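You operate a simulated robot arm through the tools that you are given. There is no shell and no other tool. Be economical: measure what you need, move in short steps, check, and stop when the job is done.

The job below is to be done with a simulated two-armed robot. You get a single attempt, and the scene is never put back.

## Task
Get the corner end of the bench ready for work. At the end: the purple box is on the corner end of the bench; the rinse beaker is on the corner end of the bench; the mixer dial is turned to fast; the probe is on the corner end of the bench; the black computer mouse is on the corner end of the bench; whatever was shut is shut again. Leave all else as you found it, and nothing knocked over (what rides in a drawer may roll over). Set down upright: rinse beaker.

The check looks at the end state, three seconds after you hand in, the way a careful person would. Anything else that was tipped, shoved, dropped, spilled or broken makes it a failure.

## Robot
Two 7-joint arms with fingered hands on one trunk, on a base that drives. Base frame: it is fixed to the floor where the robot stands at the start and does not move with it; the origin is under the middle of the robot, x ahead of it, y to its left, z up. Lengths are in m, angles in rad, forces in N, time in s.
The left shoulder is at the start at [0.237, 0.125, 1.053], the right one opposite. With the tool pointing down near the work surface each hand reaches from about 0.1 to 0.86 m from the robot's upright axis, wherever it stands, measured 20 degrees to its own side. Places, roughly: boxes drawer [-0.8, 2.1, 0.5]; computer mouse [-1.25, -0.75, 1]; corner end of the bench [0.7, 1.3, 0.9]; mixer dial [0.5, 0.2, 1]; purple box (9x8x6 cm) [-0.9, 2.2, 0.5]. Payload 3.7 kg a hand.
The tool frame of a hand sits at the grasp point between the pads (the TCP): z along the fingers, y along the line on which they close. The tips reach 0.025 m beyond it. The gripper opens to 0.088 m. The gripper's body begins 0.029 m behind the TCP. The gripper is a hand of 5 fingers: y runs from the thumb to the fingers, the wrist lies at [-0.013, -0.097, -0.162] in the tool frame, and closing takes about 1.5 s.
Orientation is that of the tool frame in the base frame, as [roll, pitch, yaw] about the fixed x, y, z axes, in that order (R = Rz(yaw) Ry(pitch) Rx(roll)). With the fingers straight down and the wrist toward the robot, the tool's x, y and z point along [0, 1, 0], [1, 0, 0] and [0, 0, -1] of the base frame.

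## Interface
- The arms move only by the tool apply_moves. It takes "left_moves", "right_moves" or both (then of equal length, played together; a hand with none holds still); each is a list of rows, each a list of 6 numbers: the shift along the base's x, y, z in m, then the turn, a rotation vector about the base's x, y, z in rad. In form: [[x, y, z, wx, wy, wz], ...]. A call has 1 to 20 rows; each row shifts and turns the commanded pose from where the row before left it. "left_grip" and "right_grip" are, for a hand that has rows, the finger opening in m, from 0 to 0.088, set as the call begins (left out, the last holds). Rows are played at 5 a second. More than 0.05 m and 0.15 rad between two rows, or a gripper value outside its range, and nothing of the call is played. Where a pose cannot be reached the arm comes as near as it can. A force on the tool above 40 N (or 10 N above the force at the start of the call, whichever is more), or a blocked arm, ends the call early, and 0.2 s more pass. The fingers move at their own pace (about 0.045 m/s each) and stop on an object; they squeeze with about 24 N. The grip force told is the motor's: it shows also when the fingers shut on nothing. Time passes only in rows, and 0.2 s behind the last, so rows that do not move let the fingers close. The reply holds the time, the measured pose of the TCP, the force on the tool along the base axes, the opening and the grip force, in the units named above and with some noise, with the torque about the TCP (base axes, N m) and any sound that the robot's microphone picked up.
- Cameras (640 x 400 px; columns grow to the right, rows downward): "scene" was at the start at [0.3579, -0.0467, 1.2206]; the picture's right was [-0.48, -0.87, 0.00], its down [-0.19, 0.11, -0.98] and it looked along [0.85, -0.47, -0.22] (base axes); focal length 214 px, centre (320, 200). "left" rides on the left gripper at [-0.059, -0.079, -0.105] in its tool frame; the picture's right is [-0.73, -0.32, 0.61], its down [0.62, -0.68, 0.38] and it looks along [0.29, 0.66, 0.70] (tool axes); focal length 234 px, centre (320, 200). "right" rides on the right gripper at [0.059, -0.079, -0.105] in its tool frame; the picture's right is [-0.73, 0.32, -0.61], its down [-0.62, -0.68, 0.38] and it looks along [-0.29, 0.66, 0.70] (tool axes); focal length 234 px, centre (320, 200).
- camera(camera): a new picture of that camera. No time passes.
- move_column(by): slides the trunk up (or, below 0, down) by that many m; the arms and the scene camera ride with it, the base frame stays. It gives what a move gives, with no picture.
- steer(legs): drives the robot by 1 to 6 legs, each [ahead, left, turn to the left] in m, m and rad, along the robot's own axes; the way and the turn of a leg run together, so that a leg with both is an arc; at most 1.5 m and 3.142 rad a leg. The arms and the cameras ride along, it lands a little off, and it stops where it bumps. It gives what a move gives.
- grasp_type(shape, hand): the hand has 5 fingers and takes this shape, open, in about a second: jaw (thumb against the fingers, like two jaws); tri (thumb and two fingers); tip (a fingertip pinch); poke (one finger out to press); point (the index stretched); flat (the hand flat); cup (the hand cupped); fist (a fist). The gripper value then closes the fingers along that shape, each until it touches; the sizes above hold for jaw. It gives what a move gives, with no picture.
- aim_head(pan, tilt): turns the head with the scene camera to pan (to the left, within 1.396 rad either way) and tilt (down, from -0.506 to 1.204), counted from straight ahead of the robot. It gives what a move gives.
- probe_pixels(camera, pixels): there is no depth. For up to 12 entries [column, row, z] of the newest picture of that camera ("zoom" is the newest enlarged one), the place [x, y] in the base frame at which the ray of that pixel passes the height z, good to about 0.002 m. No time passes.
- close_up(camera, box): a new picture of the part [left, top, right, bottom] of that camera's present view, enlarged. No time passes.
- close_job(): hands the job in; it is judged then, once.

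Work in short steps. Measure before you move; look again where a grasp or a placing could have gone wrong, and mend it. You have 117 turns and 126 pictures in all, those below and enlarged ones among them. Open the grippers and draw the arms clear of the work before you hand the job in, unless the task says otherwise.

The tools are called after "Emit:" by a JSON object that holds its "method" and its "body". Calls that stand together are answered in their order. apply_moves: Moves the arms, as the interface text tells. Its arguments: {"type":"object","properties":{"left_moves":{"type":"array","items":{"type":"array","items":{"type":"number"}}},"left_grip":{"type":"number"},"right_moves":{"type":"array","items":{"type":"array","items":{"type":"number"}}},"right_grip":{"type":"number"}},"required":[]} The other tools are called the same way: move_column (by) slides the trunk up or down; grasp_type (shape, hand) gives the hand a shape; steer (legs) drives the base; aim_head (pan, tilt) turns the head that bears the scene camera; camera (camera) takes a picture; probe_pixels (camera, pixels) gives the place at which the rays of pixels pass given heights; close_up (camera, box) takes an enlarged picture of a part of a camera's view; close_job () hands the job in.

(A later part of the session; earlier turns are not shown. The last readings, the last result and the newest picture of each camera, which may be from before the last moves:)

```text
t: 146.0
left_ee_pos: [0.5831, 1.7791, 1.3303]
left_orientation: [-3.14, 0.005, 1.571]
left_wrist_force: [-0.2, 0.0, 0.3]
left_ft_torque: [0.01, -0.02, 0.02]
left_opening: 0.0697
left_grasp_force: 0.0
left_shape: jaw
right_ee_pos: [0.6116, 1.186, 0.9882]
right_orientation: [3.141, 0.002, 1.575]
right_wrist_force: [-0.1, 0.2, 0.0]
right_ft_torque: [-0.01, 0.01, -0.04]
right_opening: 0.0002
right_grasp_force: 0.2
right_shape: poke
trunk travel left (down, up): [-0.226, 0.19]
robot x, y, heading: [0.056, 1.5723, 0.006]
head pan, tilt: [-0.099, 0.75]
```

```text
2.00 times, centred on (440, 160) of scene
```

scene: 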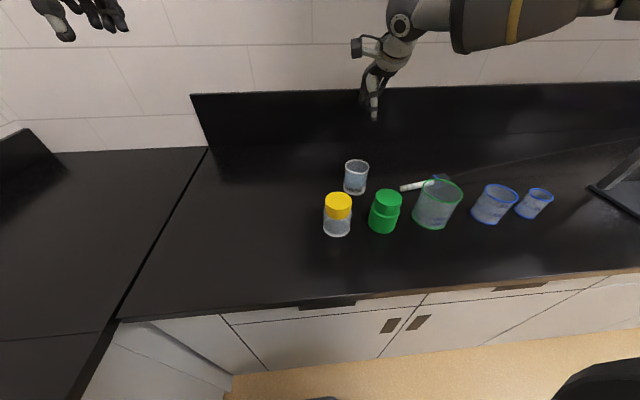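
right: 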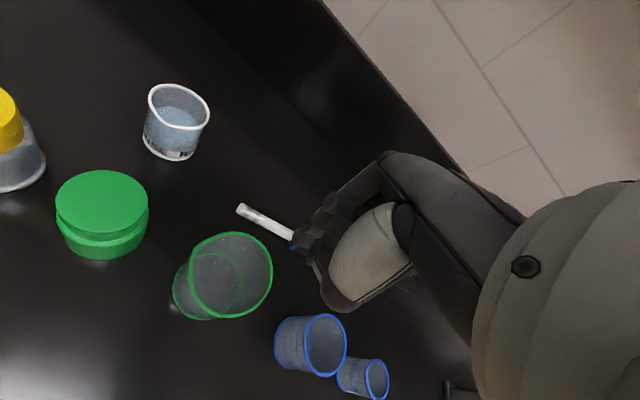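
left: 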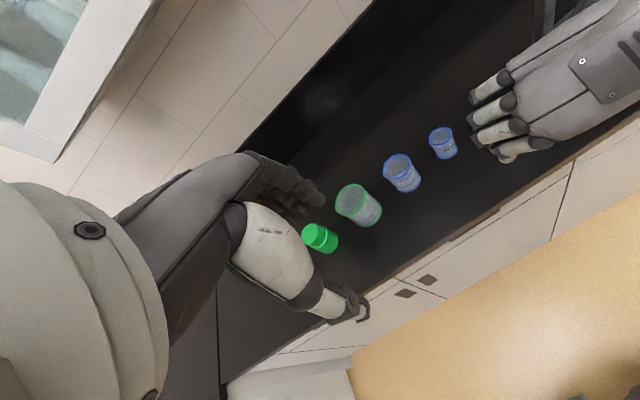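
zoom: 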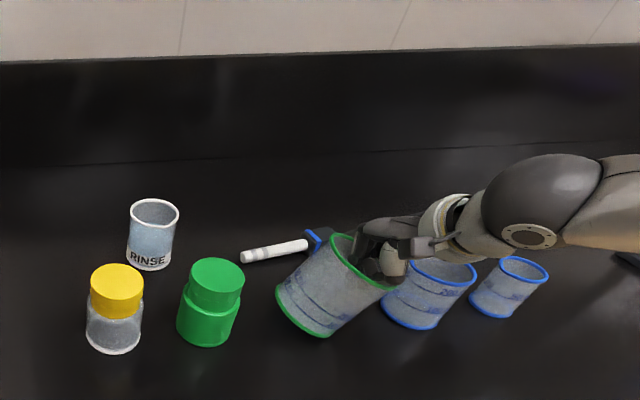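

The green beaker is tilting rather than sliding. I back off slowly so it settles down.

Emit:
{"method": "apply_moves", "body": {"right_moves": [[0, 0.006, 0, 0, 0, 0], [0, 0.006, 0, 0, 0, 0], [0, 0.006, 0, 0, 0, 0], [0, 0.006, 0, 0, 0, 0], [0, 0.006, 0, 0, 0, 0], [0, 0.006, 0, 0, 0, 0], [0, 0, 0, 0, 0, 0]]}}

Emit:
{"method": "close_up", "body": {"camera": "scene", "box": [320, 60, 560, 260]}}

```text
t: 147.6
left_ee_pos: [0.5826, 1.779, 1.3313]
left_orientation: [-3.141, 0.005, 1.571]
left_wrist_force: [-0.6, -0.4, -0.4]
left_ft_torque: [0.0, 0.01, -0.03]
left_opening: 0.07
left_grasp_force: 0.0
left_shape: jaw
right_ee_pos: [0.6103, 1.2211, 0.988]
right_orientation: [3.138, 0.0, 1.574]
right_wrist_force: [0.2, 0.0, -0.5]
right_ft_torque: [-0.02, -0.02, -0.04]
right_opening: 0.0001
right_grasp_force: 0.0
right_shape: poke
trunk travel left (down, up): [-0.226, 0.19]
robot x, y, heading: [0.0556, 1.5698, 0.008]
head pan, tilt: [-0.099, 0.75]
```

```text
2.00 times, centred on (440, 160) of scene
```

zoom: 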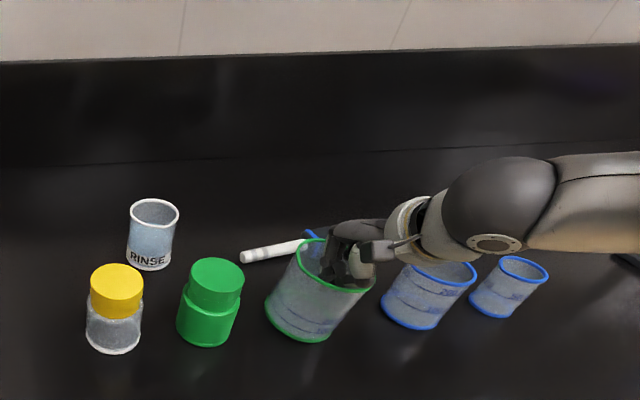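

It settles back but doesn't slide. I withdraw and instead will pinch its front wall with a fingertip pinch and shift it.

Emit:
{"method": "apply_moves", "body": {"right_moves": [[0, 0.009, 0, 0, 0, 0], [0, 0, 0.03, 0, 0, 0], [0, 0, 0.04, 0, 0, 0], [0, 0, 0.04, 0, 0, 0], [0, 0, 0.04, 0, 0, 0], [0, 0, 0, 0, 0, 0]]}}

Emit:
{"method": "grasp_type", "body": {"hand": "right", "shape": "tip"}}

Emit:
{"method": "camera", "body": {"camera": "right"}}

Emit:
{"method": "close_up", "body": {"camera": "scene", "box": [320, 60, 560, 260]}}

```text
t: 149.0
left_ee_pos: [0.5824, 1.7775, 1.3297]
left_orientation: [-3.141, 0.005, 1.57]
left_wrist_force: [0.1, 0.1, -0.1]
left_ft_torque: [0.01, 0.03, 0.01]
left_opening: 0.0701
left_grasp_force: 0.0
left_shape: jaw
right_ee_pos: [0.6134, 1.2301, 1.1396]
right_orientation: [-3.141, 0.0, 1.574]
right_wrist_force: [-0.3, 0.1, 0.2]
right_ft_torque: [-0.01, 0.02, 0.04]
right_opening: 0.0
right_grasp_force: 0.2
right_shape: poke
trunk travel left (down, up): [-0.226, 0.19]
robot x, y, heading: [0.054, 1.5692, 0.01]
head pan, tilt: [-0.099, 0.75]
```

```text
t: 149.9
left_ee_pos: [0.5835, 1.7785, 1.332]
left_orientation: [3.141, 0.007, 1.57]
left_wrist_force: [-0.3, 0.4, -1.4]
left_ft_torque: [0.0, 0.0, -0.03]
left_opening: 0.0699
left_grasp_force: 0.2
left_shape: jaw
right_ee_pos: [0.6106, 1.2315, 1.139]
right_orientation: [3.14, -0.001, 1.574]
right_wrist_force: [1.1, 0.0, 0.6]
right_ft_torque: [0.03, -0.02, 0.02]
right_opening: 0.0881
right_grasp_force: 0.0
right_shape: tip
trunk travel left (down, up): [-0.226, 0.19]
robot x, y, heading: [0.058, 1.5705, 0.003]
head pan, tilt: [-0.099, 0.75]
```

```text
34 pictures are left
```

right: 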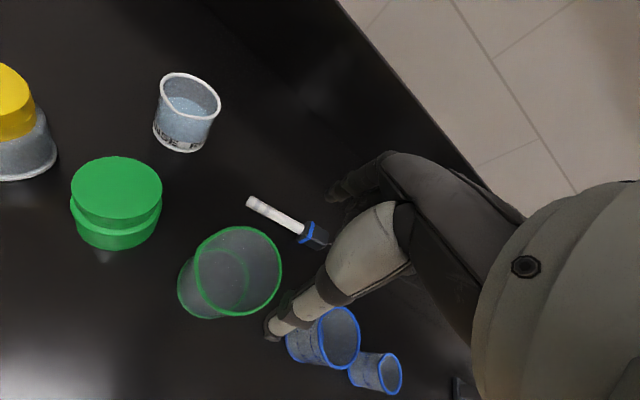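

```text
2.00 times, centred on (440, 160) of scene
```

zoom: 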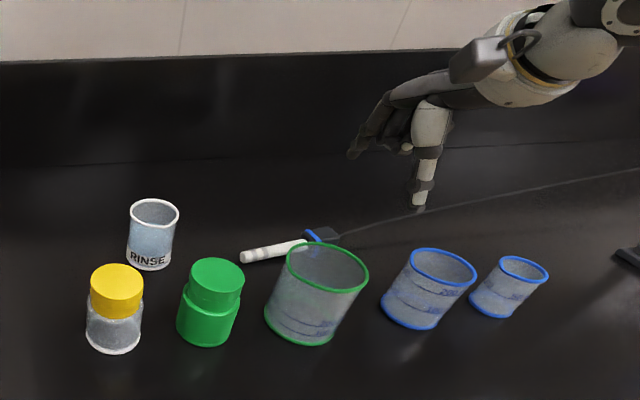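

The beaker stands upright again. I position the pinch over its front wall (x≈0.582) with one fingertip inside, one outside.

Emit:
{"method": "apply_moves", "body": {"right_moves": [[-0.014, 0, 0, 0, 0, 0], [-0.014, 0, 0, 0, 0, 0], [0, 0, -0.035, 0, 0, 0], [0, 0, -0.035, 0, 0, 0], [0, 0, -0.035, 0, 0, 0], [0, 0, -0.025, 0, 0, 0], [0, 0, 0, 0, 0, 0]], "right_grip": 0.05}}

Emit:
{"method": "camera", "body": {"camera": "right"}}

Emit:
{"method": "close_up", "body": {"camera": "scene", "box": [320, 60, 560, 260]}}

```text
t: 151.5
left_ee_pos: [0.5828, 1.7782, 1.3312]
left_orientation: [3.139, 0.005, 1.57]
left_wrist_force: [0.4, 0.2, -0.6]
left_ft_torque: [0.03, -0.01, -0.01]
left_opening: 0.0698
left_grasp_force: 0.1
left_shape: jaw
right_ee_pos: [0.5846, 1.23, 1.0099]
right_orientation: [3.14, 0.0, 1.572]
right_wrist_force: [-0.5, 0.1, 0.5]
right_ft_torque: [-0.03, 0.01, -0.01]
right_opening: 0.0506
right_grasp_force: 0.0
right_shape: tip
trunk travel left (down, up): [-0.226, 0.19]
robot x, y, heading: [0.0551, 1.568, 0.004]
head pan, tilt: [-0.099, 0.75]
```

```text
32 pictures are left
```

right: 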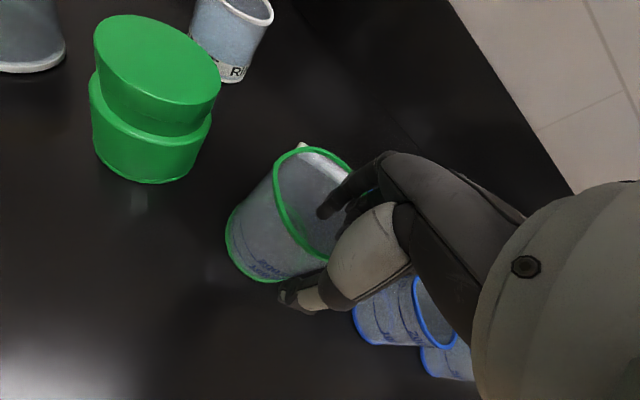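

```text
2.00 times, centred on (440, 160) of scene
```

zoom: 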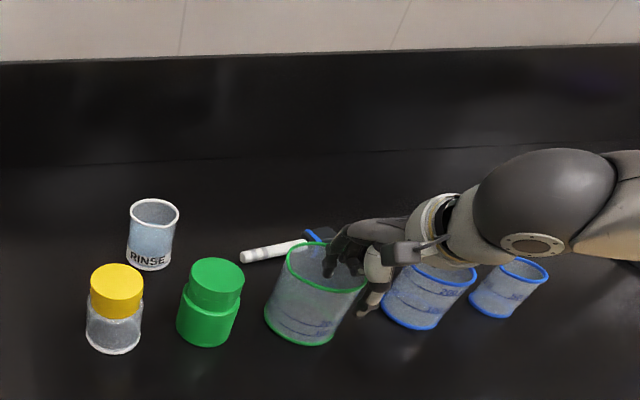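

Fingers inside, thumb outside. I close on the wall.

Emit:
{"method": "apply_moves", "body": {"right_moves": [[0, 0, -0.008, 0, 0, 0], [0, 0, 0, 0, 0, 0], [0, 0, 0, 0, 0, 0], [0, 0, 0, 0, 0, 0], [0, 0, 0, 0, 0, 0], [0, 0, 0, 0, 0, 0]], "right_grip": 0.0}}

Emit:
{"method": "apply_moves", "body": {"right_moves": [[0, 0, 0.004, 0, 0, 0], [-0.004, -0.009, 0, 0, 0, 0], [-0.003, -0.009, 0, 0, 0, 0], [0, 0, -0.004, 0, 0, 0], [0, 0, 0, 0, 0, 0]]}}

Emit:
{"method": "close_up", "body": {"camera": "scene", "box": [320, 60, 560, 260]}}

```text
t: 152.9
left_ee_pos: [0.5832, 1.7787, 1.3307]
left_orientation: [3.141, 0.005, 1.571]
left_wrist_force: [0.6, -0.7, -0.4]
left_ft_torque: [0.0, 0.01, 0.02]
left_opening: 0.0695
left_grasp_force: 0.1
left_shape: jaw
right_ee_pos: [0.5835, 1.2299, 1.0016]
right_orientation: [3.142, 0.001, 1.575]
right_wrist_force: [0.3, -0.1, 0.3]
right_ft_torque: [0.02, 0.0, -0.01]
right_opening: 0.0
right_grasp_force: 24.3
right_shape: tip
trunk travel left (down, up): [-0.226, 0.19]
robot x, y, heading: [0.0594, 1.5641, 0.0]
head pan, tilt: [-0.099, 0.75]
```

```text
t: 154.1
left_ee_pos: [0.583, 1.7785, 1.3311]
left_orientation: [3.14, 0.004, 1.569]
left_wrist_force: [-0.3, -0.5, -0.2]
left_ft_torque: [0.0, 0.04, -0.02]
left_opening: 0.0696
left_grasp_force: 0.1
left_shape: jaw
right_ee_pos: [0.5766, 1.2115, 1.0013]
right_orientation: [3.14, 0.0, 1.575]
right_wrist_force: [0.1, 0.3, 2.4]
right_ft_torque: [0.07, 0.01, -0.01]
right_opening: 0.0
right_grasp_force: 24.1
right_shape: tip
trunk travel left (down, up): [-0.226, 0.19]
robot x, y, heading: [0.058, 1.5703, 0.003]
head pan, tilt: [-0.099, 0.75]
```

```text
2.00 times, centred on (440, 160) of scene
```

zoom: 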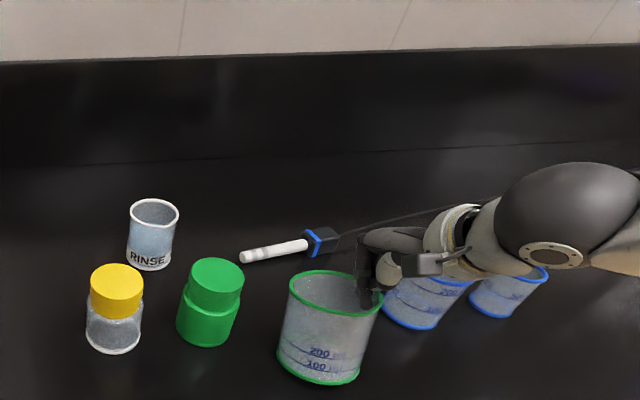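

It moved toward me as well. I measure the rim centre now.

Emit:
{"method": "probe_pixels", "body": {"camera": "zoom", "pixels": [[336, 293, 1.0], [290, 284, 1.0], [382, 303, 1.0], [318, 375, 0.9], [318, 384, 0.9]]}}

```text
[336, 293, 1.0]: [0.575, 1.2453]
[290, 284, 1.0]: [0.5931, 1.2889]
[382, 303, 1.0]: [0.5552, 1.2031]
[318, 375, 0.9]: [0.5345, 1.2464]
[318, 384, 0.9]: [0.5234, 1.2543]
```

Rim centre is (0.575,1.245); it should be about (0.617,1.213). It's still pinched, so I lift slightly and shift (+0.042,-0.032).

Emit:
{"method": "apply_moves", "body": {"right_moves": [[0, 0, 0.005, 0, 0, 0], [0.01, -0.008, 0, 0, 0, 0], [0.011, -0.008, 0, 0, 0, 0], [0.011, -0.008, 0, 0, 0, 0], [0.01, -0.008, 0, 0, 0, 0], [0, 0, -0.004, 0, 0, 0], [0, 0, 0, 0, 0, 0]]}}

Emit:
{"method": "close_up", "body": {"camera": "scene", "box": [320, 60, 560, 260]}}

```text
t: 155.7
left_ee_pos: [0.5831, 1.7792, 1.3313]
left_orientation: [3.14, 0.006, 1.572]
left_wrist_force: [-0.2, -0.7, -0.3]
left_ft_torque: [0.03, 0.01, 0.03]
left_opening: 0.0696
left_grasp_force: 0.0
left_shape: jaw
right_ee_pos: [0.619, 1.1811, 1.0017]
right_orientation: [3.14, 0.001, 1.573]
right_wrist_force: [-0.4, -0.7, 1.2]
right_ft_torque: [-0.02, -0.05, 0.03]
right_opening: 0.0002
right_grasp_force: 24.1
right_shape: tip
trunk travel left (down, up): [-0.226, 0.19]
robot x, y, heading: [0.058, 1.5699, 0.005]
head pan, tilt: [-0.099, 0.75]
```

```text
2.00 times, centred on (440, 160) of scene
```

zoom: 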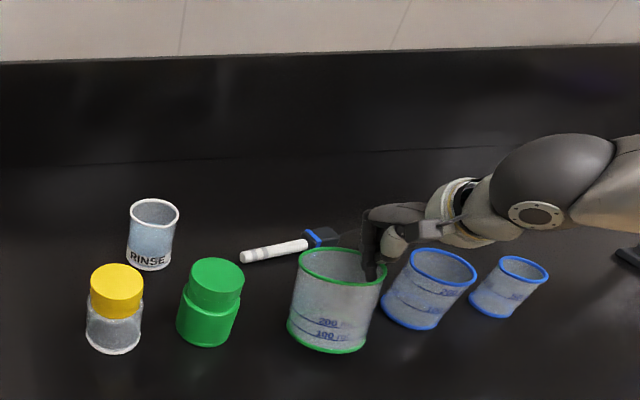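

I release, lift straight up, and measure again.

Emit:
{"method": "apply_moves", "body": {"right_moves": [[0, 0, 0, 0, 0, 0], [0, 0, 0, 0, 0, 0], [0, 0, 0, 0, 0, 0], [0, 0, 0, 0, 0, 0], [0, 0, 0.03, 0, 0, 0], [0, 0, 0.04, 0, 0, 0], [0, 0, 0.04, 0, 0, 0], [0, 0, 0.04, 0, 0, 0]], "right_grip": 0.04}}

Emit:
{"method": "close_up", "body": {"camera": "scene", "box": [320, 60, 560, 260]}}

Emit:
{"method": "probe_pixels", "body": {"camera": "zoom", "pixels": [[343, 267, 1.0], [299, 260, 1.0], [387, 277, 1.0], [327, 345, 0.9]]}}

```text
t: 157.5
left_ee_pos: [0.5826, 1.778, 1.3305]
left_orientation: [3.139, 0.004, 1.572]
left_wrist_force: [-0.1, -0.3, -0.3]
left_ft_torque: [0.04, 0.01, 0.02]
left_opening: 0.0699
left_grasp_force: 0.0
left_shape: jaw
right_ee_pos: [0.617, 1.1811, 1.152]
right_orientation: [3.14, -0.001, 1.576]
right_wrist_force: [-0.2, 0.1, 0.5]
right_ft_torque: [0.02, -0.03, 0.0]
right_opening: 0.0399
right_grasp_force: 0.1
right_shape: tip
trunk travel left (down, up): [-0.226, 0.19]
robot x, y, heading: [0.0557, 1.5707, 0.006]
head pan, tilt: [-0.099, 0.75]
```

```text
2.00 times, centred on (440, 160) of scene
```

zoom: 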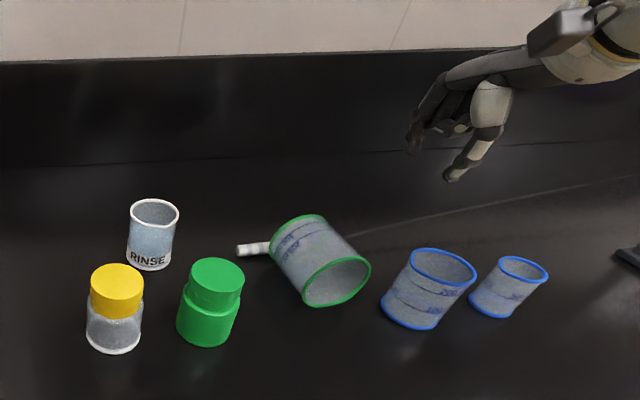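

```text
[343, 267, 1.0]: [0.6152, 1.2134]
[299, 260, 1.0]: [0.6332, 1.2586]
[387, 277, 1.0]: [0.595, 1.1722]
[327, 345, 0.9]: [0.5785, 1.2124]
```

The beaker tipped over on the lift. I must stand it up: I measure its lying axis (rim centre (337,281), base centre (297,240)).

Emit:
{"method": "probe_pixels", "body": {"camera": "zoom", "pixels": [[337, 281, 0.945], [297, 240, 0.94], [303, 298, 0.945], [371, 264, 0.945], [336, 305, 0.901], [340, 257, 0.99], [272, 247, 0.94], [325, 222, 0.94]]}}

Emit:
{"method": "camera", "body": {"camera": "right"}}

```text
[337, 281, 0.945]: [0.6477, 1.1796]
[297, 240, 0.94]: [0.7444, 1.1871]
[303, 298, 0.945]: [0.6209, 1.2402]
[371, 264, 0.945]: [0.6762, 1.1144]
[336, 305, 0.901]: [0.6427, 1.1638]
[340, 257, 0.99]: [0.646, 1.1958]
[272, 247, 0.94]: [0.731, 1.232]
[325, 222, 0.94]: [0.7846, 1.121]
```

```text
27 pictures are left
```

right: 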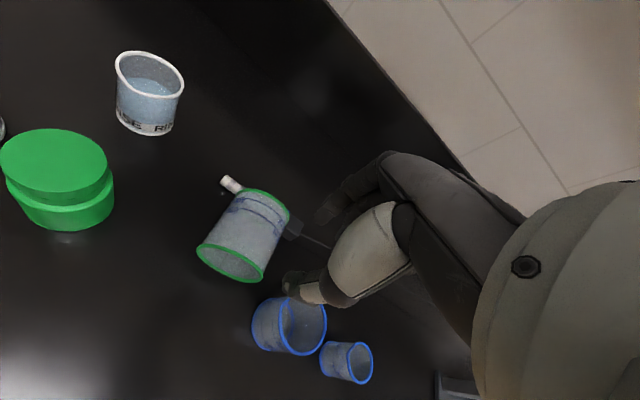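

I'll use the left hand: pinch the lying beaker's left rim wall from the front (fingers inside, thumb outside), rotate it upright. First I retract the right hand, pre-turn the left, and shift the base right 0.42.

Emit:
{"method": "apply_moves", "body": {"left_moves": [[0, 0, 0, 0, 0, -0.145], [0, 0, 0, 0, 0, -0.145], [0, 0, 0, 0, 0, -0.145], [0, 0, 0, 0, 0, -0.145], [0, 0, 0, 0, 0, -0.145], [-0.01, 0, 0, 0, 0, -0.145], [-0.01, 0, 0, 0, 0, -0.145], [-0.02, 0, 0, 0, 0, -0.145], [-0.02, 0, 0, 0, 0, -0.145], [-0.02, 0, 0, 0, 0, -0.145], [0, 0, 0, 0, 0, -0.12], [0, 0, -0.02, 0, -0.135, 0], [0, 0, -0.02, 0, -0.135, 0], [0, 0, -0.02, 0, -0.135, 0], [0, 0, -0.02, 0, -0.135, 0], [0, 0, -0.02, 0, -0.135, 0], [0, 0, 0, 0, -0.135, 0], [0, 0, 0, 0, -0.135, 0], [0, 0, 0, 0, 0, 0]], "right_moves": [[0, 0, 0.03, 0, 0, 0], [-0.03, 0, 0.02, 0, 0, 0], [-0.03, 0, 0, 0, 0, 0], [-0.03, 0, 0, 0, 0, 0], [-0.03, 0, 0, 0, 0, 0], [-0.03, 0, 0, 0, 0, 0], [0, 0, 0, 0, 0, 0], [0, 0, 0, 0, 0, 0], [0, 0, 0, 0, 0, 0], [0, 0, 0, 0, 0, 0], [0, 0, 0, 0, 0, 0], [0, 0, 0, 0, 0, 0], [0, 0, 0, 0, 0, 0], [0, 0, 0, 0, 0, 0], [0, 0, 0, 0, 0, 0], [0, 0, 0, 0, 0, 0], [0, 0, 0, 0, 0, 0], [0, 0, 0, 0, 0, 0], [0, 0, 0, 0, 0, 0]]}}

Emit:
{"method": "steer", "body": {"legs": [[-0.06, 0, 0], [0, -0.42, 0]]}}

Emit:
{"method": "grasp_type", "body": {"hand": "left", "shape": "tip"}}

Emit:
{"method": "aim_head", "body": {"pan": 0.15, "tilt": 0.75}}

Emit:
{"method": "camera", "body": {"camera": "scene"}}

```text
t: 161.5
left_ee_pos: [0.5034, 1.778, 1.2321]
left_orientation: [-3.139, -0.943, -0.003]
left_wrist_force: [0.8, -0.5, 0.3]
left_ft_torque: [0.01, 0.0, 0.02]
left_opening: 0.0699
left_grasp_force: 0.0
left_shape: jaw
right_ee_pos: [0.4692, 1.1789, 1.2007]
right_orientation: [3.139, -0.001, 1.575]
right_wrist_force: [0.6, 0.1, -0.6]
right_ft_torque: [-0.02, 0.04, 0.0]
right_opening: 0.0397
right_grasp_force: 0.0
right_shape: tip
trunk travel left (down, up): [-0.226, 0.19]
robot x, y, heading: [0.0583, 1.5726, 0.006]
head pan, tilt: [-0.099, 0.75]
```

```text
t: 164.7
left_ee_pos: [0.4455, 1.3509, 1.2322]
left_orientation: [-3.141, -0.939, -0.001]
left_wrist_force: [-0.3, 0.0, -0.2]
left_ft_torque: [0.03, 0.03, 0.03]
left_opening: 0.0698
left_grasp_force: 0.0
left_shape: jaw
right_ee_pos: [0.4101, 0.7524, 1.2012]
right_orientation: [3.139, -0.001, 1.574]
right_wrist_force: [0.4, 0.0, -0.4]
right_ft_torque: [0.02, -0.02, -0.01]
right_opening: 0.0397
right_grasp_force: 0.1
right_shape: tip
trunk travel left (down, up): [-0.226, 0.19]
robot x, y, heading: [-0.0027, 1.1439, 0.006]
head pan, tilt: [-0.099, 0.75]
```

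```text
t: 165.6
left_ee_pos: [0.4445, 1.3521, 1.232]
left_orientation: [3.137, -0.939, 0.004]
left_wrist_force: [-0.1, 0.1, 0.9]
left_ft_torque: [-0.02, 0.03, 0.01]
left_opening: 0.0882
left_grasp_force: 0.1
left_shape: tip
right_ee_pos: [0.4103, 0.7525, 1.2018]
right_orientation: [3.141, 0.0, 1.575]
right_wrist_force: [0.0, -1.0, 0.8]
right_ft_torque: [-0.06, 0.0, 0.0]
right_opening: 0.0397
right_grasp_force: 0.0
right_shape: tip
trunk travel left (down, up): [-0.226, 0.19]
robot x, y, heading: [0.0025, 1.1409, 0.002]
head pan, tilt: [-0.099, 0.75]
```

```text
t: 166.3
left_ee_pos: [0.4454, 1.3499, 1.233]
left_orientation: [3.136, -0.94, 0.005]
left_wrist_force: [0.2, 0.3, 0.1]
left_ft_torque: [0.0, 0.01, 0.03]
left_opening: 0.0877
left_grasp_force: 0.0
left_shape: tip
right_ee_pos: [0.4094, 0.7537, 1.2003]
right_orientation: [3.141, 0.0, 1.576]
right_wrist_force: [-1.4, -0.1, 1.2]
right_ft_torque: [0.0, -0.01, -0.02]
right_opening: 0.04
right_grasp_force: 0.1
right_shape: tip
trunk travel left (down, up): [-0.226, 0.19]
robot x, y, heading: [-0.0018, 1.1408, 0.004]
head pan, tilt: [0.15, 0.75]
```

```text
26 pictures are left
```

scene: 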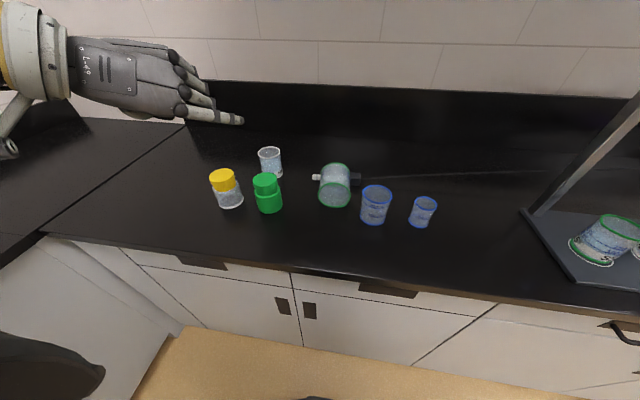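

The rim faces me at (335,194). I measure its edges.

Emit:
{"method": "probe_pixels", "body": {"camera": "scene", "pixels": [[319, 194, 0.945], [351, 195, 0.945], [335, 207, 0.902], [335, 182, 0.988], [321, 170, 0.94], [349, 170, 0.94]]}}

Emit:
{"method": "close_up", "body": {"camera": "scene", "box": [275, 140, 395, 240]}}

```text
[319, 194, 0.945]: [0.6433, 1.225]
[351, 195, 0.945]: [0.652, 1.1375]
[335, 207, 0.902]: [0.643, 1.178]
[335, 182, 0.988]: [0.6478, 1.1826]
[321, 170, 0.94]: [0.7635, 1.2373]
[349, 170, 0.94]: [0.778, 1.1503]
```

```text
4.00 times, centred on (335, 190) of scene
```

zoom: 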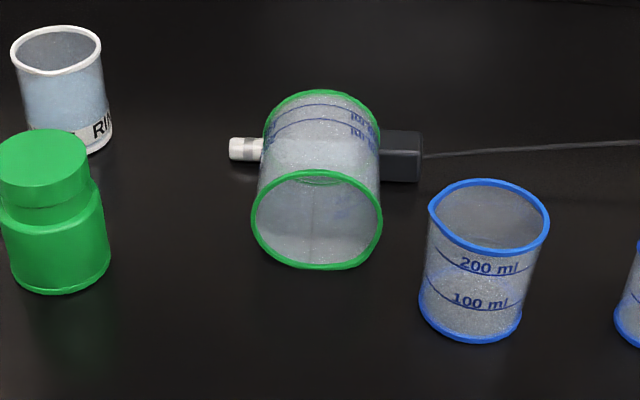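

Left wall is at (0.645,1.225,0.945). I bring the left hand to a standoff back along its finger direction, opening 0.05.

Emit:
{"method": "apply_moves", "body": {"left_moves": [[0.02, -0.04, 0, 0, 0, 0], [0.02, -0.04, 0, 0, 0, 0], [0.02, -0.04, 0, 0, 0, 0], [0.02, 0, -0.04, 0, 0, 0], [0.02, 0, -0.045, 0, 0, 0], [0.015, 0, -0.045, 0, 0, 0], [0, 0, -0.048, 0, 0, 0], [0, 0, -0.045, 0, 0, 0], [0, 0, 0, 0, 0, 0]], "left_grip": 0.05}}

Emit:
{"method": "close_up", "body": {"camera": "scene", "box": [220, 100, 420, 240]}}

Emit:
{"method": "camera", "body": {"camera": "left"}}

```text
t: 168.3
left_ee_pos: [0.5599, 1.2318, 1.0111]
left_orientation: [3.14, -0.941, 0.002]
left_wrist_force: [0.5, 0.7, 0.1]
left_ft_torque: [0.0, 0.02, -0.01]
left_opening: 0.0505
left_grasp_force: 0.1
left_shape: tip
right_ee_pos: [0.4097, 0.7517, 1.2018]
right_orientation: [3.14, -0.002, 1.575]
right_wrist_force: [0.2, -0.9, 0.1]
right_ft_torque: [-0.01, 0.0, -0.02]
right_opening: 0.0399
right_grasp_force: 0.0
right_shape: tip
trunk travel left (down, up): [-0.226, 0.19]
robot x, y, heading: [-0.0003, 1.1417, 0.006]
head pan, tilt: [0.15, 0.75]
```

```text
2.86 times, centred on (320, 170) of scene
```

zoom: 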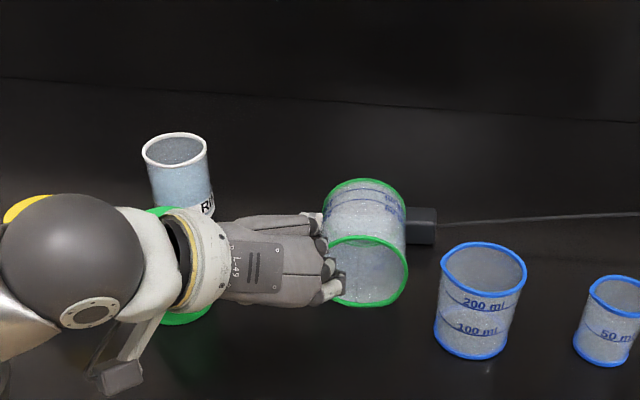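

```text
23 pictures are left
```

left: 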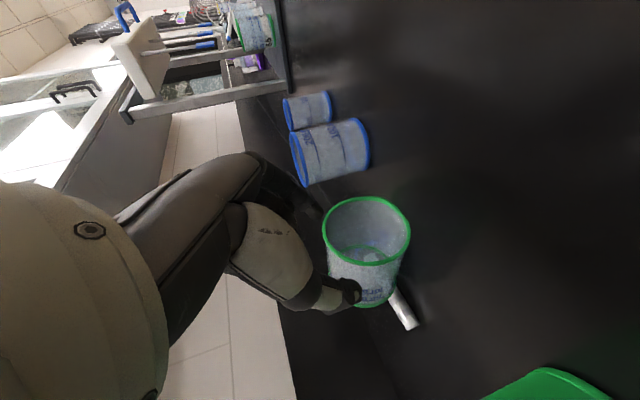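

Alignment looks right. I slide in along the fingers and close on the wall.

Emit:
{"method": "apply_moves", "body": {"left_moves": [[0.025, -0.003, -0.019, 0, 0, 0], [0.03, -0.003, -0.022, 0, 0, 0], [0.027, -0.002, -0.02, 0, 0, 0], [0, 0, 0, 0, 0, 0]]}}

Emit:
{"method": "apply_moves", "body": {"left_moves": [[0, 0, 0, 0, 0, 0], [0, 0, 0, 0, 0, 0], [0, 0, 0, 0, 0, 0], [0, 0, 0, 0, 0, 0], [0, 0, 0, 0, 0, 0], [0, 0, 0, 0, 0, 0]], "left_grip": 0.0}}

Emit:
{"method": "camera", "body": {"camera": "left"}}

```text
t: 169.3
left_ee_pos: [0.641, 1.2244, 0.9505]
left_orientation: [3.141, -0.941, 0.0]
left_wrist_force: [0.0, 0.2, -0.6]
left_ft_torque: [-0.01, 0.02, 0.01]
left_opening: 0.0501
left_grasp_force: 0.0
left_shape: tip
right_ee_pos: [0.4103, 0.7538, 1.202]
right_orientation: [3.14, 0.0, 1.573]
right_wrist_force: [0.4, -0.2, -0.8]
right_ft_torque: [-0.01, -0.03, -0.02]
right_opening: 0.0398
right_grasp_force: 0.0
right_shape: tip
trunk travel left (down, up): [-0.226, 0.19]
robot x, y, heading: [-0.003, 1.1452, 0.01]
head pan, tilt: [0.15, 0.75]
```

```text
t: 170.7
left_ee_pos: [0.6418, 1.223, 0.9498]
left_orientation: [3.137, -0.94, 0.006]
left_wrist_force: [-0.7, -0.6, 0.5]
left_ft_torque: [-0.04, -0.04, -0.06]
left_opening: 0.0
left_grasp_force: 24.2
left_shape: tip
right_ee_pos: [0.4093, 0.7531, 1.202]
right_orientation: [3.139, -0.001, 1.573]
right_wrist_force: [1.0, 0.7, 0.2]
right_ft_torque: [0.05, 0.02, 0.01]
right_opening: 0.0397
right_grasp_force: 0.1
right_shape: tip
trunk travel left (down, up): [-0.226, 0.19]
robot x, y, heading: [-0.0007, 1.1389, 0.007]
head pan, tilt: [0.15, 0.75]
```

```text
22 pictures are left
```

left: 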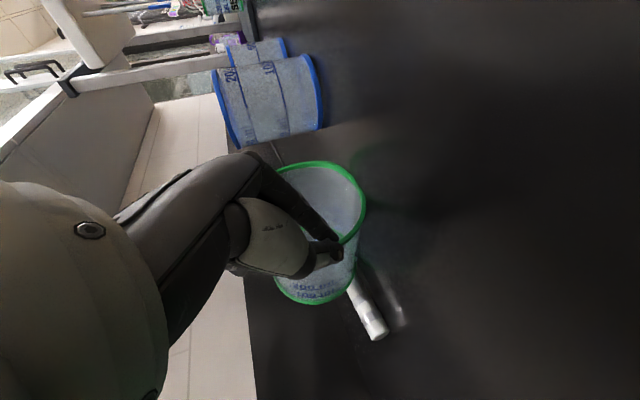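

The thumb overlaps the wall and the pinch is closed. I lift while rotating the rim upward.

Emit:
{"method": "apply_moves", "body": {"left_moves": [[0, 0, 0.02, 0, 0, 0], [0, 0, 0.02, 0, 0.12, 0], [0, 0, 0.02, 0, 0.12, 0], [0, 0, 0.02, 0, 0.12, 0], [0, 0, 0.02, 0, 0.12, 0], [-0.005, 0, 0.02, 0, 0.12, 0], [-0.005, 0, 0, 0, 0.12, 0], [-0.005, 0, 0, 0, 0.12, 0], [-0.005, 0, 0, 0, 0.12, 0], [-0.005, 0, 0, 0, 0, 0], [0, 0, 0, 0, 0, 0]]}}

Emit:
{"method": "camera", "body": {"camera": "scene"}}

```text
t: 173.1
left_ee_pos: [0.6166, 1.2231, 1.0683]
left_orientation: [3.141, 0.024, 0.001]
left_wrist_force: [0.1, 0.0, -0.3]
left_ft_torque: [-0.01, 0.02, -0.01]
left_opening: 0.0
left_grasp_force: 24.2
left_shape: tip
right_ee_pos: [0.4104, 0.7528, 1.2011]
right_orientation: [-3.141, 0.001, 1.574]
right_wrist_force: [0.0, 0.0, 0.0]
right_ft_torque: [0.03, 0.0, 0.01]
right_opening: 0.0397
right_grasp_force: 0.1
right_shape: tip
trunk travel left (down, up): [-0.226, 0.19]
robot x, y, heading: [-0.001, 1.143, 0.004]
head pan, tilt: [0.15, 0.75]
```

```text
21 pictures are left
```

scene: 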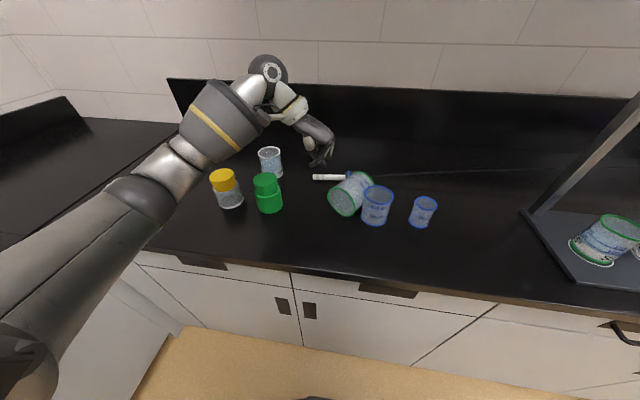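

The pinch slipped; the beaker now lies with its mouth toward front-left beside the blue beaker. I zoom to measure its new pose.

Emit:
{"method": "close_up", "body": {"camera": "scene", "box": [275, 130, 435, 250]}}

```text
3.33 times, centred on (355, 190) of scene
```

zoom: 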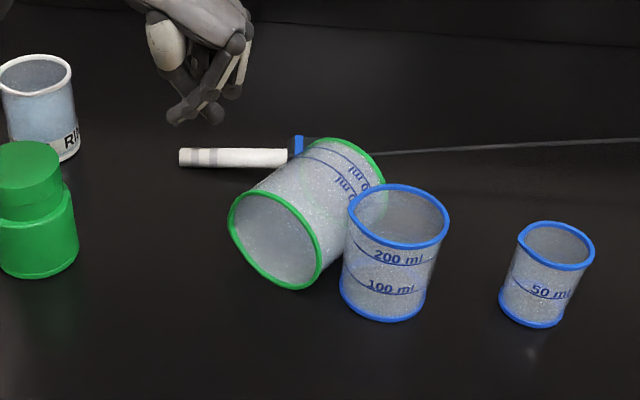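

Emit:
{"method": "probe_pixels", "body": {"camera": "zoom", "pixels": [[275, 240, 0.945], [300, 290, 0.901], [250, 190, 0.988], [232, 222, 0.945], [318, 262, 0.945], [348, 170, 0.94], [308, 146, 0.945], [384, 180, 0.945], [396, 310, 0.9], [548, 322, 0.9]]}}

```text
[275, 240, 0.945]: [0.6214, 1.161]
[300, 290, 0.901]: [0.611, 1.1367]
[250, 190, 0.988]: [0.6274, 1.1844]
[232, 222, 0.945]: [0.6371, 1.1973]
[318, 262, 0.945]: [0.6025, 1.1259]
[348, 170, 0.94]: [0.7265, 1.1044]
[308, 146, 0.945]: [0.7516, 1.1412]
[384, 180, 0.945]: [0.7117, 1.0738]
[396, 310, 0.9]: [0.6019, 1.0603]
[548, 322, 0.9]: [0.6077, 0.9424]
```

Rim centre (0.62,1.161), axis toward (-0.89,0.45). I switch the left hand to the three-finger shape, yaw it to match, tilt it, and go to a standoff.

Emit:
{"method": "grasp_type", "body": {"hand": "left", "shape": "tri"}}

Emit:
{"method": "apply_moves", "body": {"left_moves": [[-0.01, 0, 0.03, 0, 0, -0.12], [-0.01, 0, 0.03, 0, 0, -0.12], [-0.01, 0, 0, 0, 0, -0.12], [0, 0, 0, 0, 0, -0.107], [0, 0, 0, -0.06, -0.12, 0], [0, 0, 0, -0.06, -0.12, 0], [0, 0, 0, -0.06, -0.12, 0], [0, 0, 0, -0.06, -0.12, 0], [0, 0, 0, -0.06, -0.12, 0], [0, 0, 0, -0.06, -0.12, 0], [0, 0.002, -0.04, 0, 0, 0], [0, 0, -0.04, 0, 0, 0], [0, 0, -0.023, 0, 0, 0], [0, 0, 0, 0, 0, 0]], "left_grip": 0.06}}

Emit:
{"method": "camera", "body": {"camera": "left"}}

```text
t: 174.0
left_ee_pos: [0.6167, 1.2232, 1.0676]
left_orientation: [3.141, 0.02, 0.001]
left_wrist_force: [-0.5, -0.6, 0.3]
left_ft_torque: [-0.01, -0.01, -0.03]
left_opening: 0.0875
left_grasp_force: 0.0
left_shape: tri
right_ee_pos: [0.4108, 0.7524, 1.2009]
right_orientation: [3.141, 0.0, 1.573]
right_wrist_force: [-0.2, 0.1, -0.5]
right_ft_torque: [-0.04, 0.02, 0.0]
right_opening: 0.0401
right_grasp_force: 0.0
right_shape: tip
trunk travel left (down, up): [-0.226, 0.19]
robot x, y, heading: [-0.0056, 1.1444, 0.005]
head pan, tilt: [0.15, 0.75]
```

```text
t: 177.0
left_ee_pos: [0.5873, 1.2261, 1.0244]
left_orientation: [-3.138, -0.784, -0.469]
left_wrist_force: [-0.7, -0.1, -0.3]
left_ft_torque: [0.02, 0.01, -0.02]
left_opening: 0.0602
left_grasp_force: 0.0
left_shape: tri
right_ee_pos: [0.4098, 0.7524, 1.2014]
right_orientation: [3.138, 0.0, 1.574]
right_wrist_force: [0.4, 0.4, 0.1]
right_ft_torque: [0.01, 0.01, -0.04]
right_opening: 0.0395
right_grasp_force: 0.0
right_shape: tip
trunk travel left (down, up): [-0.226, 0.19]
robot x, y, heading: [-0.0038, 1.1402, 0.003]
head pan, tilt: [0.15, 0.75]
```

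```text
19 pictures are left
```

left: 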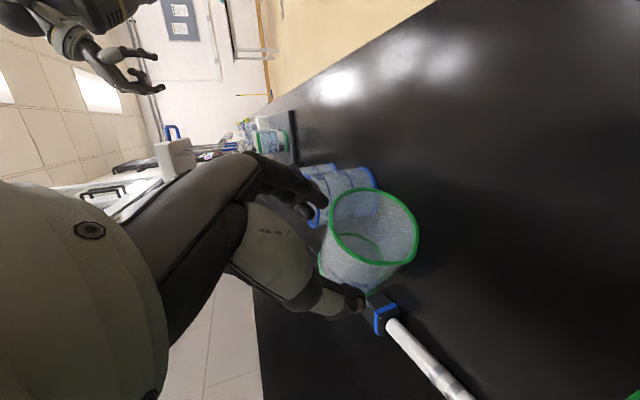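

Aligned with the mouth. I slide in, close, and lift slightly.

Emit:
{"method": "apply_moves", "body": {"left_moves": [[0.021, -0.011, -0.023, 0, 0, 0], [0.022, -0.011, -0.024, 0, 0, 0], [0.022, -0.01, -0.023, 0, 0, 0], [0, 0, 0, 0, 0, 0]]}}

Emit:
{"method": "apply_moves", "body": {"left_moves": [[0, 0, 0, 0, 0, 0], [0, 0, 0, 0, 0, 0], [0, 0, 0, 0, 0, 0], [0, 0, 0, 0, 0, 0], [0, 0, 0, 0, 0, 0], [0, 0, 0, 0, 0, 0], [0, 0, 0.02, 0, 0, 0], [0, 0, 0.02, 0, 0, 0], [0, 0, 0, 0, 0, 0]], "left_grip": 0.0}}

Emit:
{"method": "camera", "body": {"camera": "left"}}

```text
t: 178.0
left_ee_pos: [0.6518, 1.1959, 0.9546]
left_orientation: [-3.139, -0.785, -0.467]
left_wrist_force: [0.6, -0.2, 0.2]
left_ft_torque: [0.01, -0.01, 0.04]
left_opening: 0.0604
left_grasp_force: 0.1
left_shape: tri
right_ee_pos: [0.4114, 0.7522, 1.2008]
right_orientation: [3.139, -0.001, 1.574]
right_wrist_force: [0.2, -0.1, 0.4]
right_ft_torque: [0.01, 0.0, -0.03]
right_opening: 0.0396
right_grasp_force: 0.0
right_shape: tip
trunk travel left (down, up): [-0.226, 0.19]
robot x, y, heading: [-0.0029, 1.141, 0.006]
head pan, tilt: [0.15, 0.75]
```

```text
t: 180.0
left_ee_pos: [0.6514, 1.1949, 0.9951]
left_orientation: [-3.138, -0.782, -0.468]
left_wrist_force: [-0.4, -0.1, -0.5]
left_ft_torque: [0.02, 0.02, -0.02]
left_opening: 0.0
left_grasp_force: 24.0
left_shape: tri
right_ee_pos: [0.411, 0.7526, 1.2011]
right_orientation: [3.141, -0.002, 1.575]
right_wrist_force: [0.8, -0.8, -0.3]
right_ft_torque: [0.03, 0.03, 0.01]
right_opening: 0.0397
right_grasp_force: 0.2
right_shape: tip
trunk travel left (down, up): [-0.226, 0.19]
robot x, y, heading: [0.0014, 1.1426, 0.002]
head pan, tilt: [0.15, 0.75]
```

```text
18 pictures are left
```

left: 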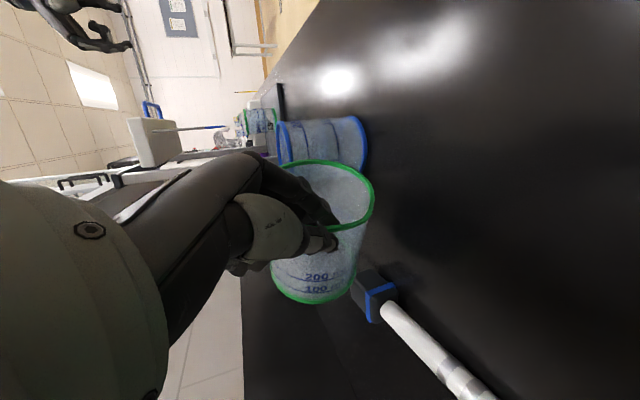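

The wall is between thumb and fingers and the beaker seems to follow. I rotate it upright while lifting.

Emit:
{"method": "apply_moves", "body": {"left_moves": [[0, 0, 0.02, 0, 0, 0], [0, 0, 0.02, 0.045, 0.089, 0], [0, 0, 0.02, 0.045, 0.089, 0], [0, 0, 0.01, 0.045, 0.089, 0], [0, 0, 0.01, 0.045, 0.089, 0], [0, 0, 0, 0.045, 0.089, 0], [0, 0, 0, 0.045, 0.089, 0], [0, 0, 0, 0.045, 0.089, 0], [0, 0, 0, 0.045, 0.089, 0], [0, 0, 0, 0, 0, 0]]}}

Emit:
{"method": "camera", "body": {"camera": "scene"}}

```text
t: 182.2
left_ee_pos: [0.6505, 1.1945, 1.0753]
left_orientation: [-3.139, 0.013, -0.467]
left_wrist_force: [0.2, -0.1, -0.4]
left_ft_torque: [0.02, -0.02, 0.01]
left_opening: 0.0001
left_grasp_force: 23.9
left_shape: tri
right_ee_pos: [0.4103, 0.753, 1.2011]
right_orientation: [3.14, 0.002, 1.576]
right_wrist_force: [0.4, -1.4, 0.3]
right_ft_torque: [0.0, 0.01, 0.03]
right_opening: 0.0398
right_grasp_force: 0.0
right_shape: tip
trunk travel left (down, up): [-0.226, 0.19]
robot x, y, heading: [-0.005, 1.1405, 0.004]
head pan, tilt: [0.15, 0.75]
```

```text
17 pictures are left
```

scene: 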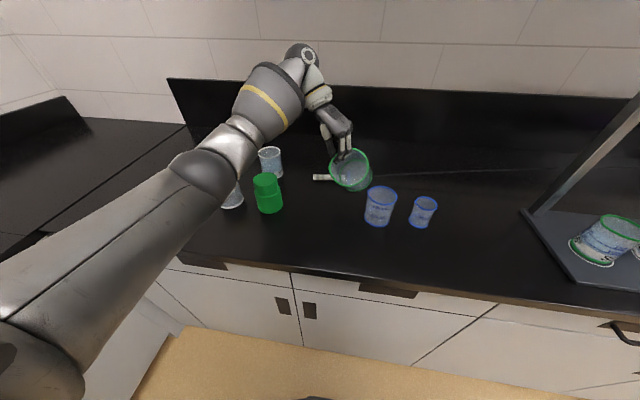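

The beaker is held, about 45° tilted. I rotate ~0.65 rad more and shift toward its original place.

Emit:
{"method": "apply_moves", "body": {"left_moves": [[-0.004, 0.012, 0, 0.05, 0.099, 0], [-0.004, 0.012, 0, 0.05, 0.099, 0], [-0.004, 0.012, 0, 0.05, 0.099, 0], [-0.004, 0.012, 0, 0.05, 0.099, 0], [0, 0.007, 0, 0.05, 0.099, 0], [0, 0, 0, 0.05, 0.099, 0], [0, 0, 0, 0, 0, 0]]}}

Emit:
{"method": "close_up", "body": {"camera": "scene", "box": [255, 90, 435, 240]}}

```text
t: 183.8
left_ee_pos: [0.6146, 1.2572, 1.078]
left_orientation: [-3.138, 0.56, -0.502]
left_wrist_force: [-1.0, -0.1, -0.8]
left_ft_torque: [0.03, -0.01, -0.01]
left_opening: 0.0
left_grasp_force: 24.0
left_shape: tri
left hand out of reach, approached as far as the arm can: row 4, 5, 6
right_ee_pos: [0.41, 0.7531, 1.2009]
right_orientation: [-3.14, 0.0, 1.574]
right_wrist_force: [0.1, -0.8, -0.7]
right_ft_torque: [0.0, 0.02, -0.03]
right_opening: 0.0399
right_grasp_force: 0.0
right_shape: tip
trunk travel left (down, up): [-0.226, 0.19]
robot x, y, heading: [-0.0021, 1.1454, 0.007]
head pan, tilt: [0.15, 0.75]
```

```text
2.67 times, centred on (345, 165) of scene
```

zoom: 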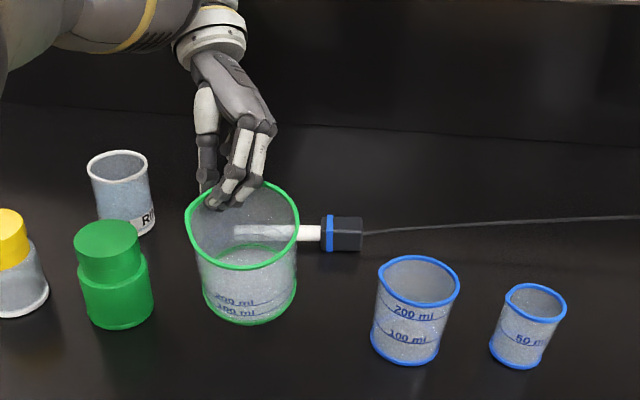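

Nearly upright in the air. I find its rim centre at z≈1.09 to compute the shift.

Emit:
{"method": "probe_pixels", "body": {"camera": "zoom", "pixels": [[243, 226, 1.09], [250, 303, 0.995], [243, 226, 1.08], [250, 303, 0.985]]}}

```text
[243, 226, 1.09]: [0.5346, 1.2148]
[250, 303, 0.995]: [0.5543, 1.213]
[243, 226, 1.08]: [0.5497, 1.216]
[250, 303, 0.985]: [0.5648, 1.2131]
```

Centre is about (0.565,1.215); target (0.612,1.208). I drive forward 0.045 and lower the beaker gently.

Emit:
{"method": "steer", "body": {"legs": [[0.047, -0.005, 0]]}}

Emit:
{"method": "apply_moves", "body": {"left_moves": [[0, 0, -0.02, 0, 0, 0], [0, 0, -0.02, 0, 0, 0], [0, 0, -0.015, 0, 0, 0], [0, 0, -0.01, 0, 0, 0], [0, 0, -0.005, 0, 0, 0], [0, 0, 0, 0, 0, 0]]}}

Emit:
{"method": "close_up", "body": {"camera": "scene", "box": [255, 110, 435, 260]}}

```text
t: 184.7
left_ee_pos: [0.6629, 1.2521, 1.077]
left_orientation: [-3.138, 0.56, -0.504]
left_wrist_force: [-0.5, -0.1, -1.0]
left_ft_torque: [0.03, 0.02, 0.02]
left_opening: 0.0
left_grasp_force: 23.9
left_shape: tri
right_ee_pos: [0.4594, 0.7479, 1.201]
right_orientation: [-3.141, 0.001, 1.575]
right_wrist_force: [-0.5, -1.1, 0.3]
right_ft_torque: [-0.01, 0.03, -0.01]
right_opening: 0.0398
right_grasp_force: 0.0
right_shape: tip
trunk travel left (down, up): [-0.226, 0.19]
robot x, y, heading: [0.0467, 1.1373, 0.004]
head pan, tilt: [0.15, 0.75]
```

```text
t: 186.1
left_ee_pos: [0.662, 1.2522, 1.0069]
left_orientation: [-3.138, 0.56, -0.504]
left_wrist_force: [1.6, 0.4, 9.4]
left_ft_torque: [-0.05, 0.21, -0.02]
left_opening: 0.0001
left_grasp_force: 24.4
left_shape: tri
right_ee_pos: [0.4579, 0.7474, 1.202]
right_orientation: [3.138, 0.001, 1.574]
right_wrist_force: [0.0, -0.8, -0.7]
right_ft_torque: [0.01, 0.01, 0.03]
right_opening: 0.0397
right_grasp_force: 0.1
right_shape: tip
trunk travel left (down, up): [-0.226, 0.19]
robot x, y, heading: [0.0441, 1.1388, -0.001]
head pan, tilt: [0.15, 0.75]
```

```text
2.67 times, centred on (345, 185) of scene
```

zoom: 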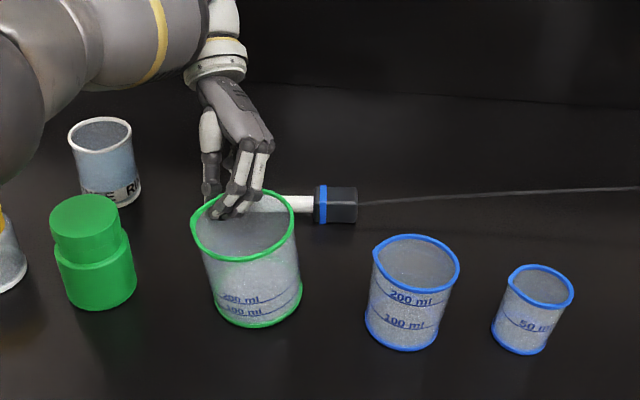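

It stands on the bench (9 N contact). I open wide, wait, and withdraw along the finger axis.

Emit:
{"method": "apply_moves", "body": {"left_moves": [[0, 0, 0.002, 0, 0, 0], [0, 0, 0, 0, 0, 0], [0, 0, 0, 0, 0, 0], [0, 0, 0, 0, 0, 0], [0, 0, 0, 0, 0, 0], [0, 0, 0, 0, 0, 0]], "left_grip": 0.06}}

Emit:
{"method": "close_up", "body": {"camera": "scene", "box": [255, 110, 435, 260]}}

```text
t: 187.5
left_ee_pos: [0.6633, 1.2524, 1.0094]
left_orientation: [-3.138, 0.561, -0.506]
left_wrist_force: [-0.4, 0.1, 0.3]
left_ft_torque: [0.0, 0.04, 0.02]
left_opening: 0.0596
left_grasp_force: 0.0
left_shape: tri
right_ee_pos: [0.4568, 0.7481, 1.2013]
right_orientation: [3.139, 0.0, 1.575]
right_wrist_force: [-0.6, -0.2, -0.6]
right_ft_torque: [-0.01, -0.02, -0.02]
right_opening: 0.0397
right_grasp_force: 0.0
right_shape: tip
trunk travel left (down, up): [-0.226, 0.19]
robot x, y, heading: [0.0465, 1.1379, 0.003]
head pan, tilt: [0.15, 0.75]
```

```text
2.67 times, centred on (345, 185) of scene
```

zoom: 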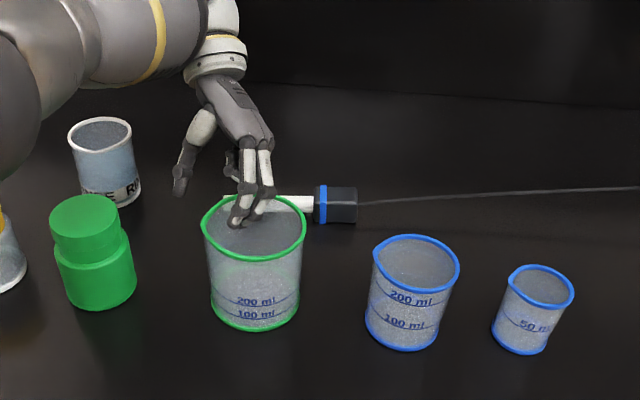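

It stands upright near its original place. I lift out almost vertically.

Emit:
{"method": "apply_moves", "body": {"left_moves": [[0.003, -0.002, 0.02, 0, 0, 0], [0.004, -0.002, 0.025, 0, 0, 0], [0.004, -0.002, 0.03, 0, 0, 0], [0.004, -0.002, 0.035, 0, 0, 0], [0, 0, 0.04, 0, 0, 0], [0, 0, 0.04, 0, 0, 0], [0, 0, 0, 0, 0, 0]]}}

Emit:
{"method": "camera", "body": {"camera": "scene"}}

Emit:
{"method": "probe_pixels", "body": {"camera": "scene", "pixels": [[340, 195, 1.0], [396, 221, 0.9], [271, 212, 0.9], [240, 207, 0.9]]}}

```text
t: 189.1
left_ee_pos: [0.6524, 1.2837, 1.125]
left_orientation: [-3.139, 0.559, -0.506]
left_wrist_force: [-0.6, 0.9, -1.0]
left_ft_torque: [0.0, 0.01, -0.01]
left_opening: 0.0598
left_grasp_force: 0.1
left_shape: tri
left hand out of reach, approached as far as the arm can: row 2, 3, 4, 5, 6
right_ee_pos: [0.4582, 0.7495, 1.201]
right_orientation: [-3.141, 0.001, 1.573]
right_wrist_force: [-0.1, 0.6, 0.7]
right_ft_torque: [-0.03, -0.03, 0.0]
right_opening: 0.0395
right_grasp_force: 0.0
right_shape: tip
trunk travel left (down, up): [-0.226, 0.19]
robot x, y, heading: [0.0431, 1.1397, 0.003]
head pan, tilt: [0.15, 0.75]
```

```text
13 pictures are left
```

scene: 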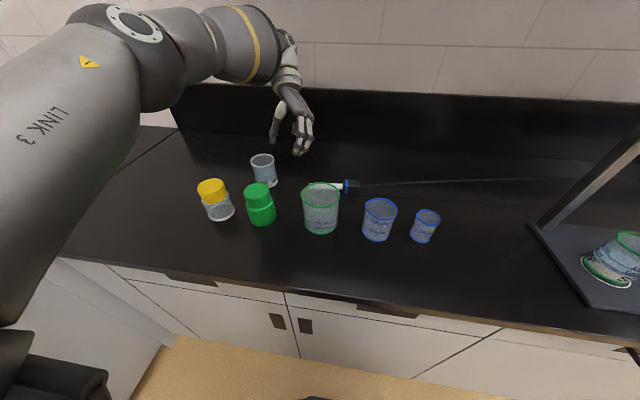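

```text
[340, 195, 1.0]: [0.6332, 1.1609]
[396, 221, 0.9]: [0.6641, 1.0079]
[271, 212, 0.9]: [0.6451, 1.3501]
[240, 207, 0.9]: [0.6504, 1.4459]
```

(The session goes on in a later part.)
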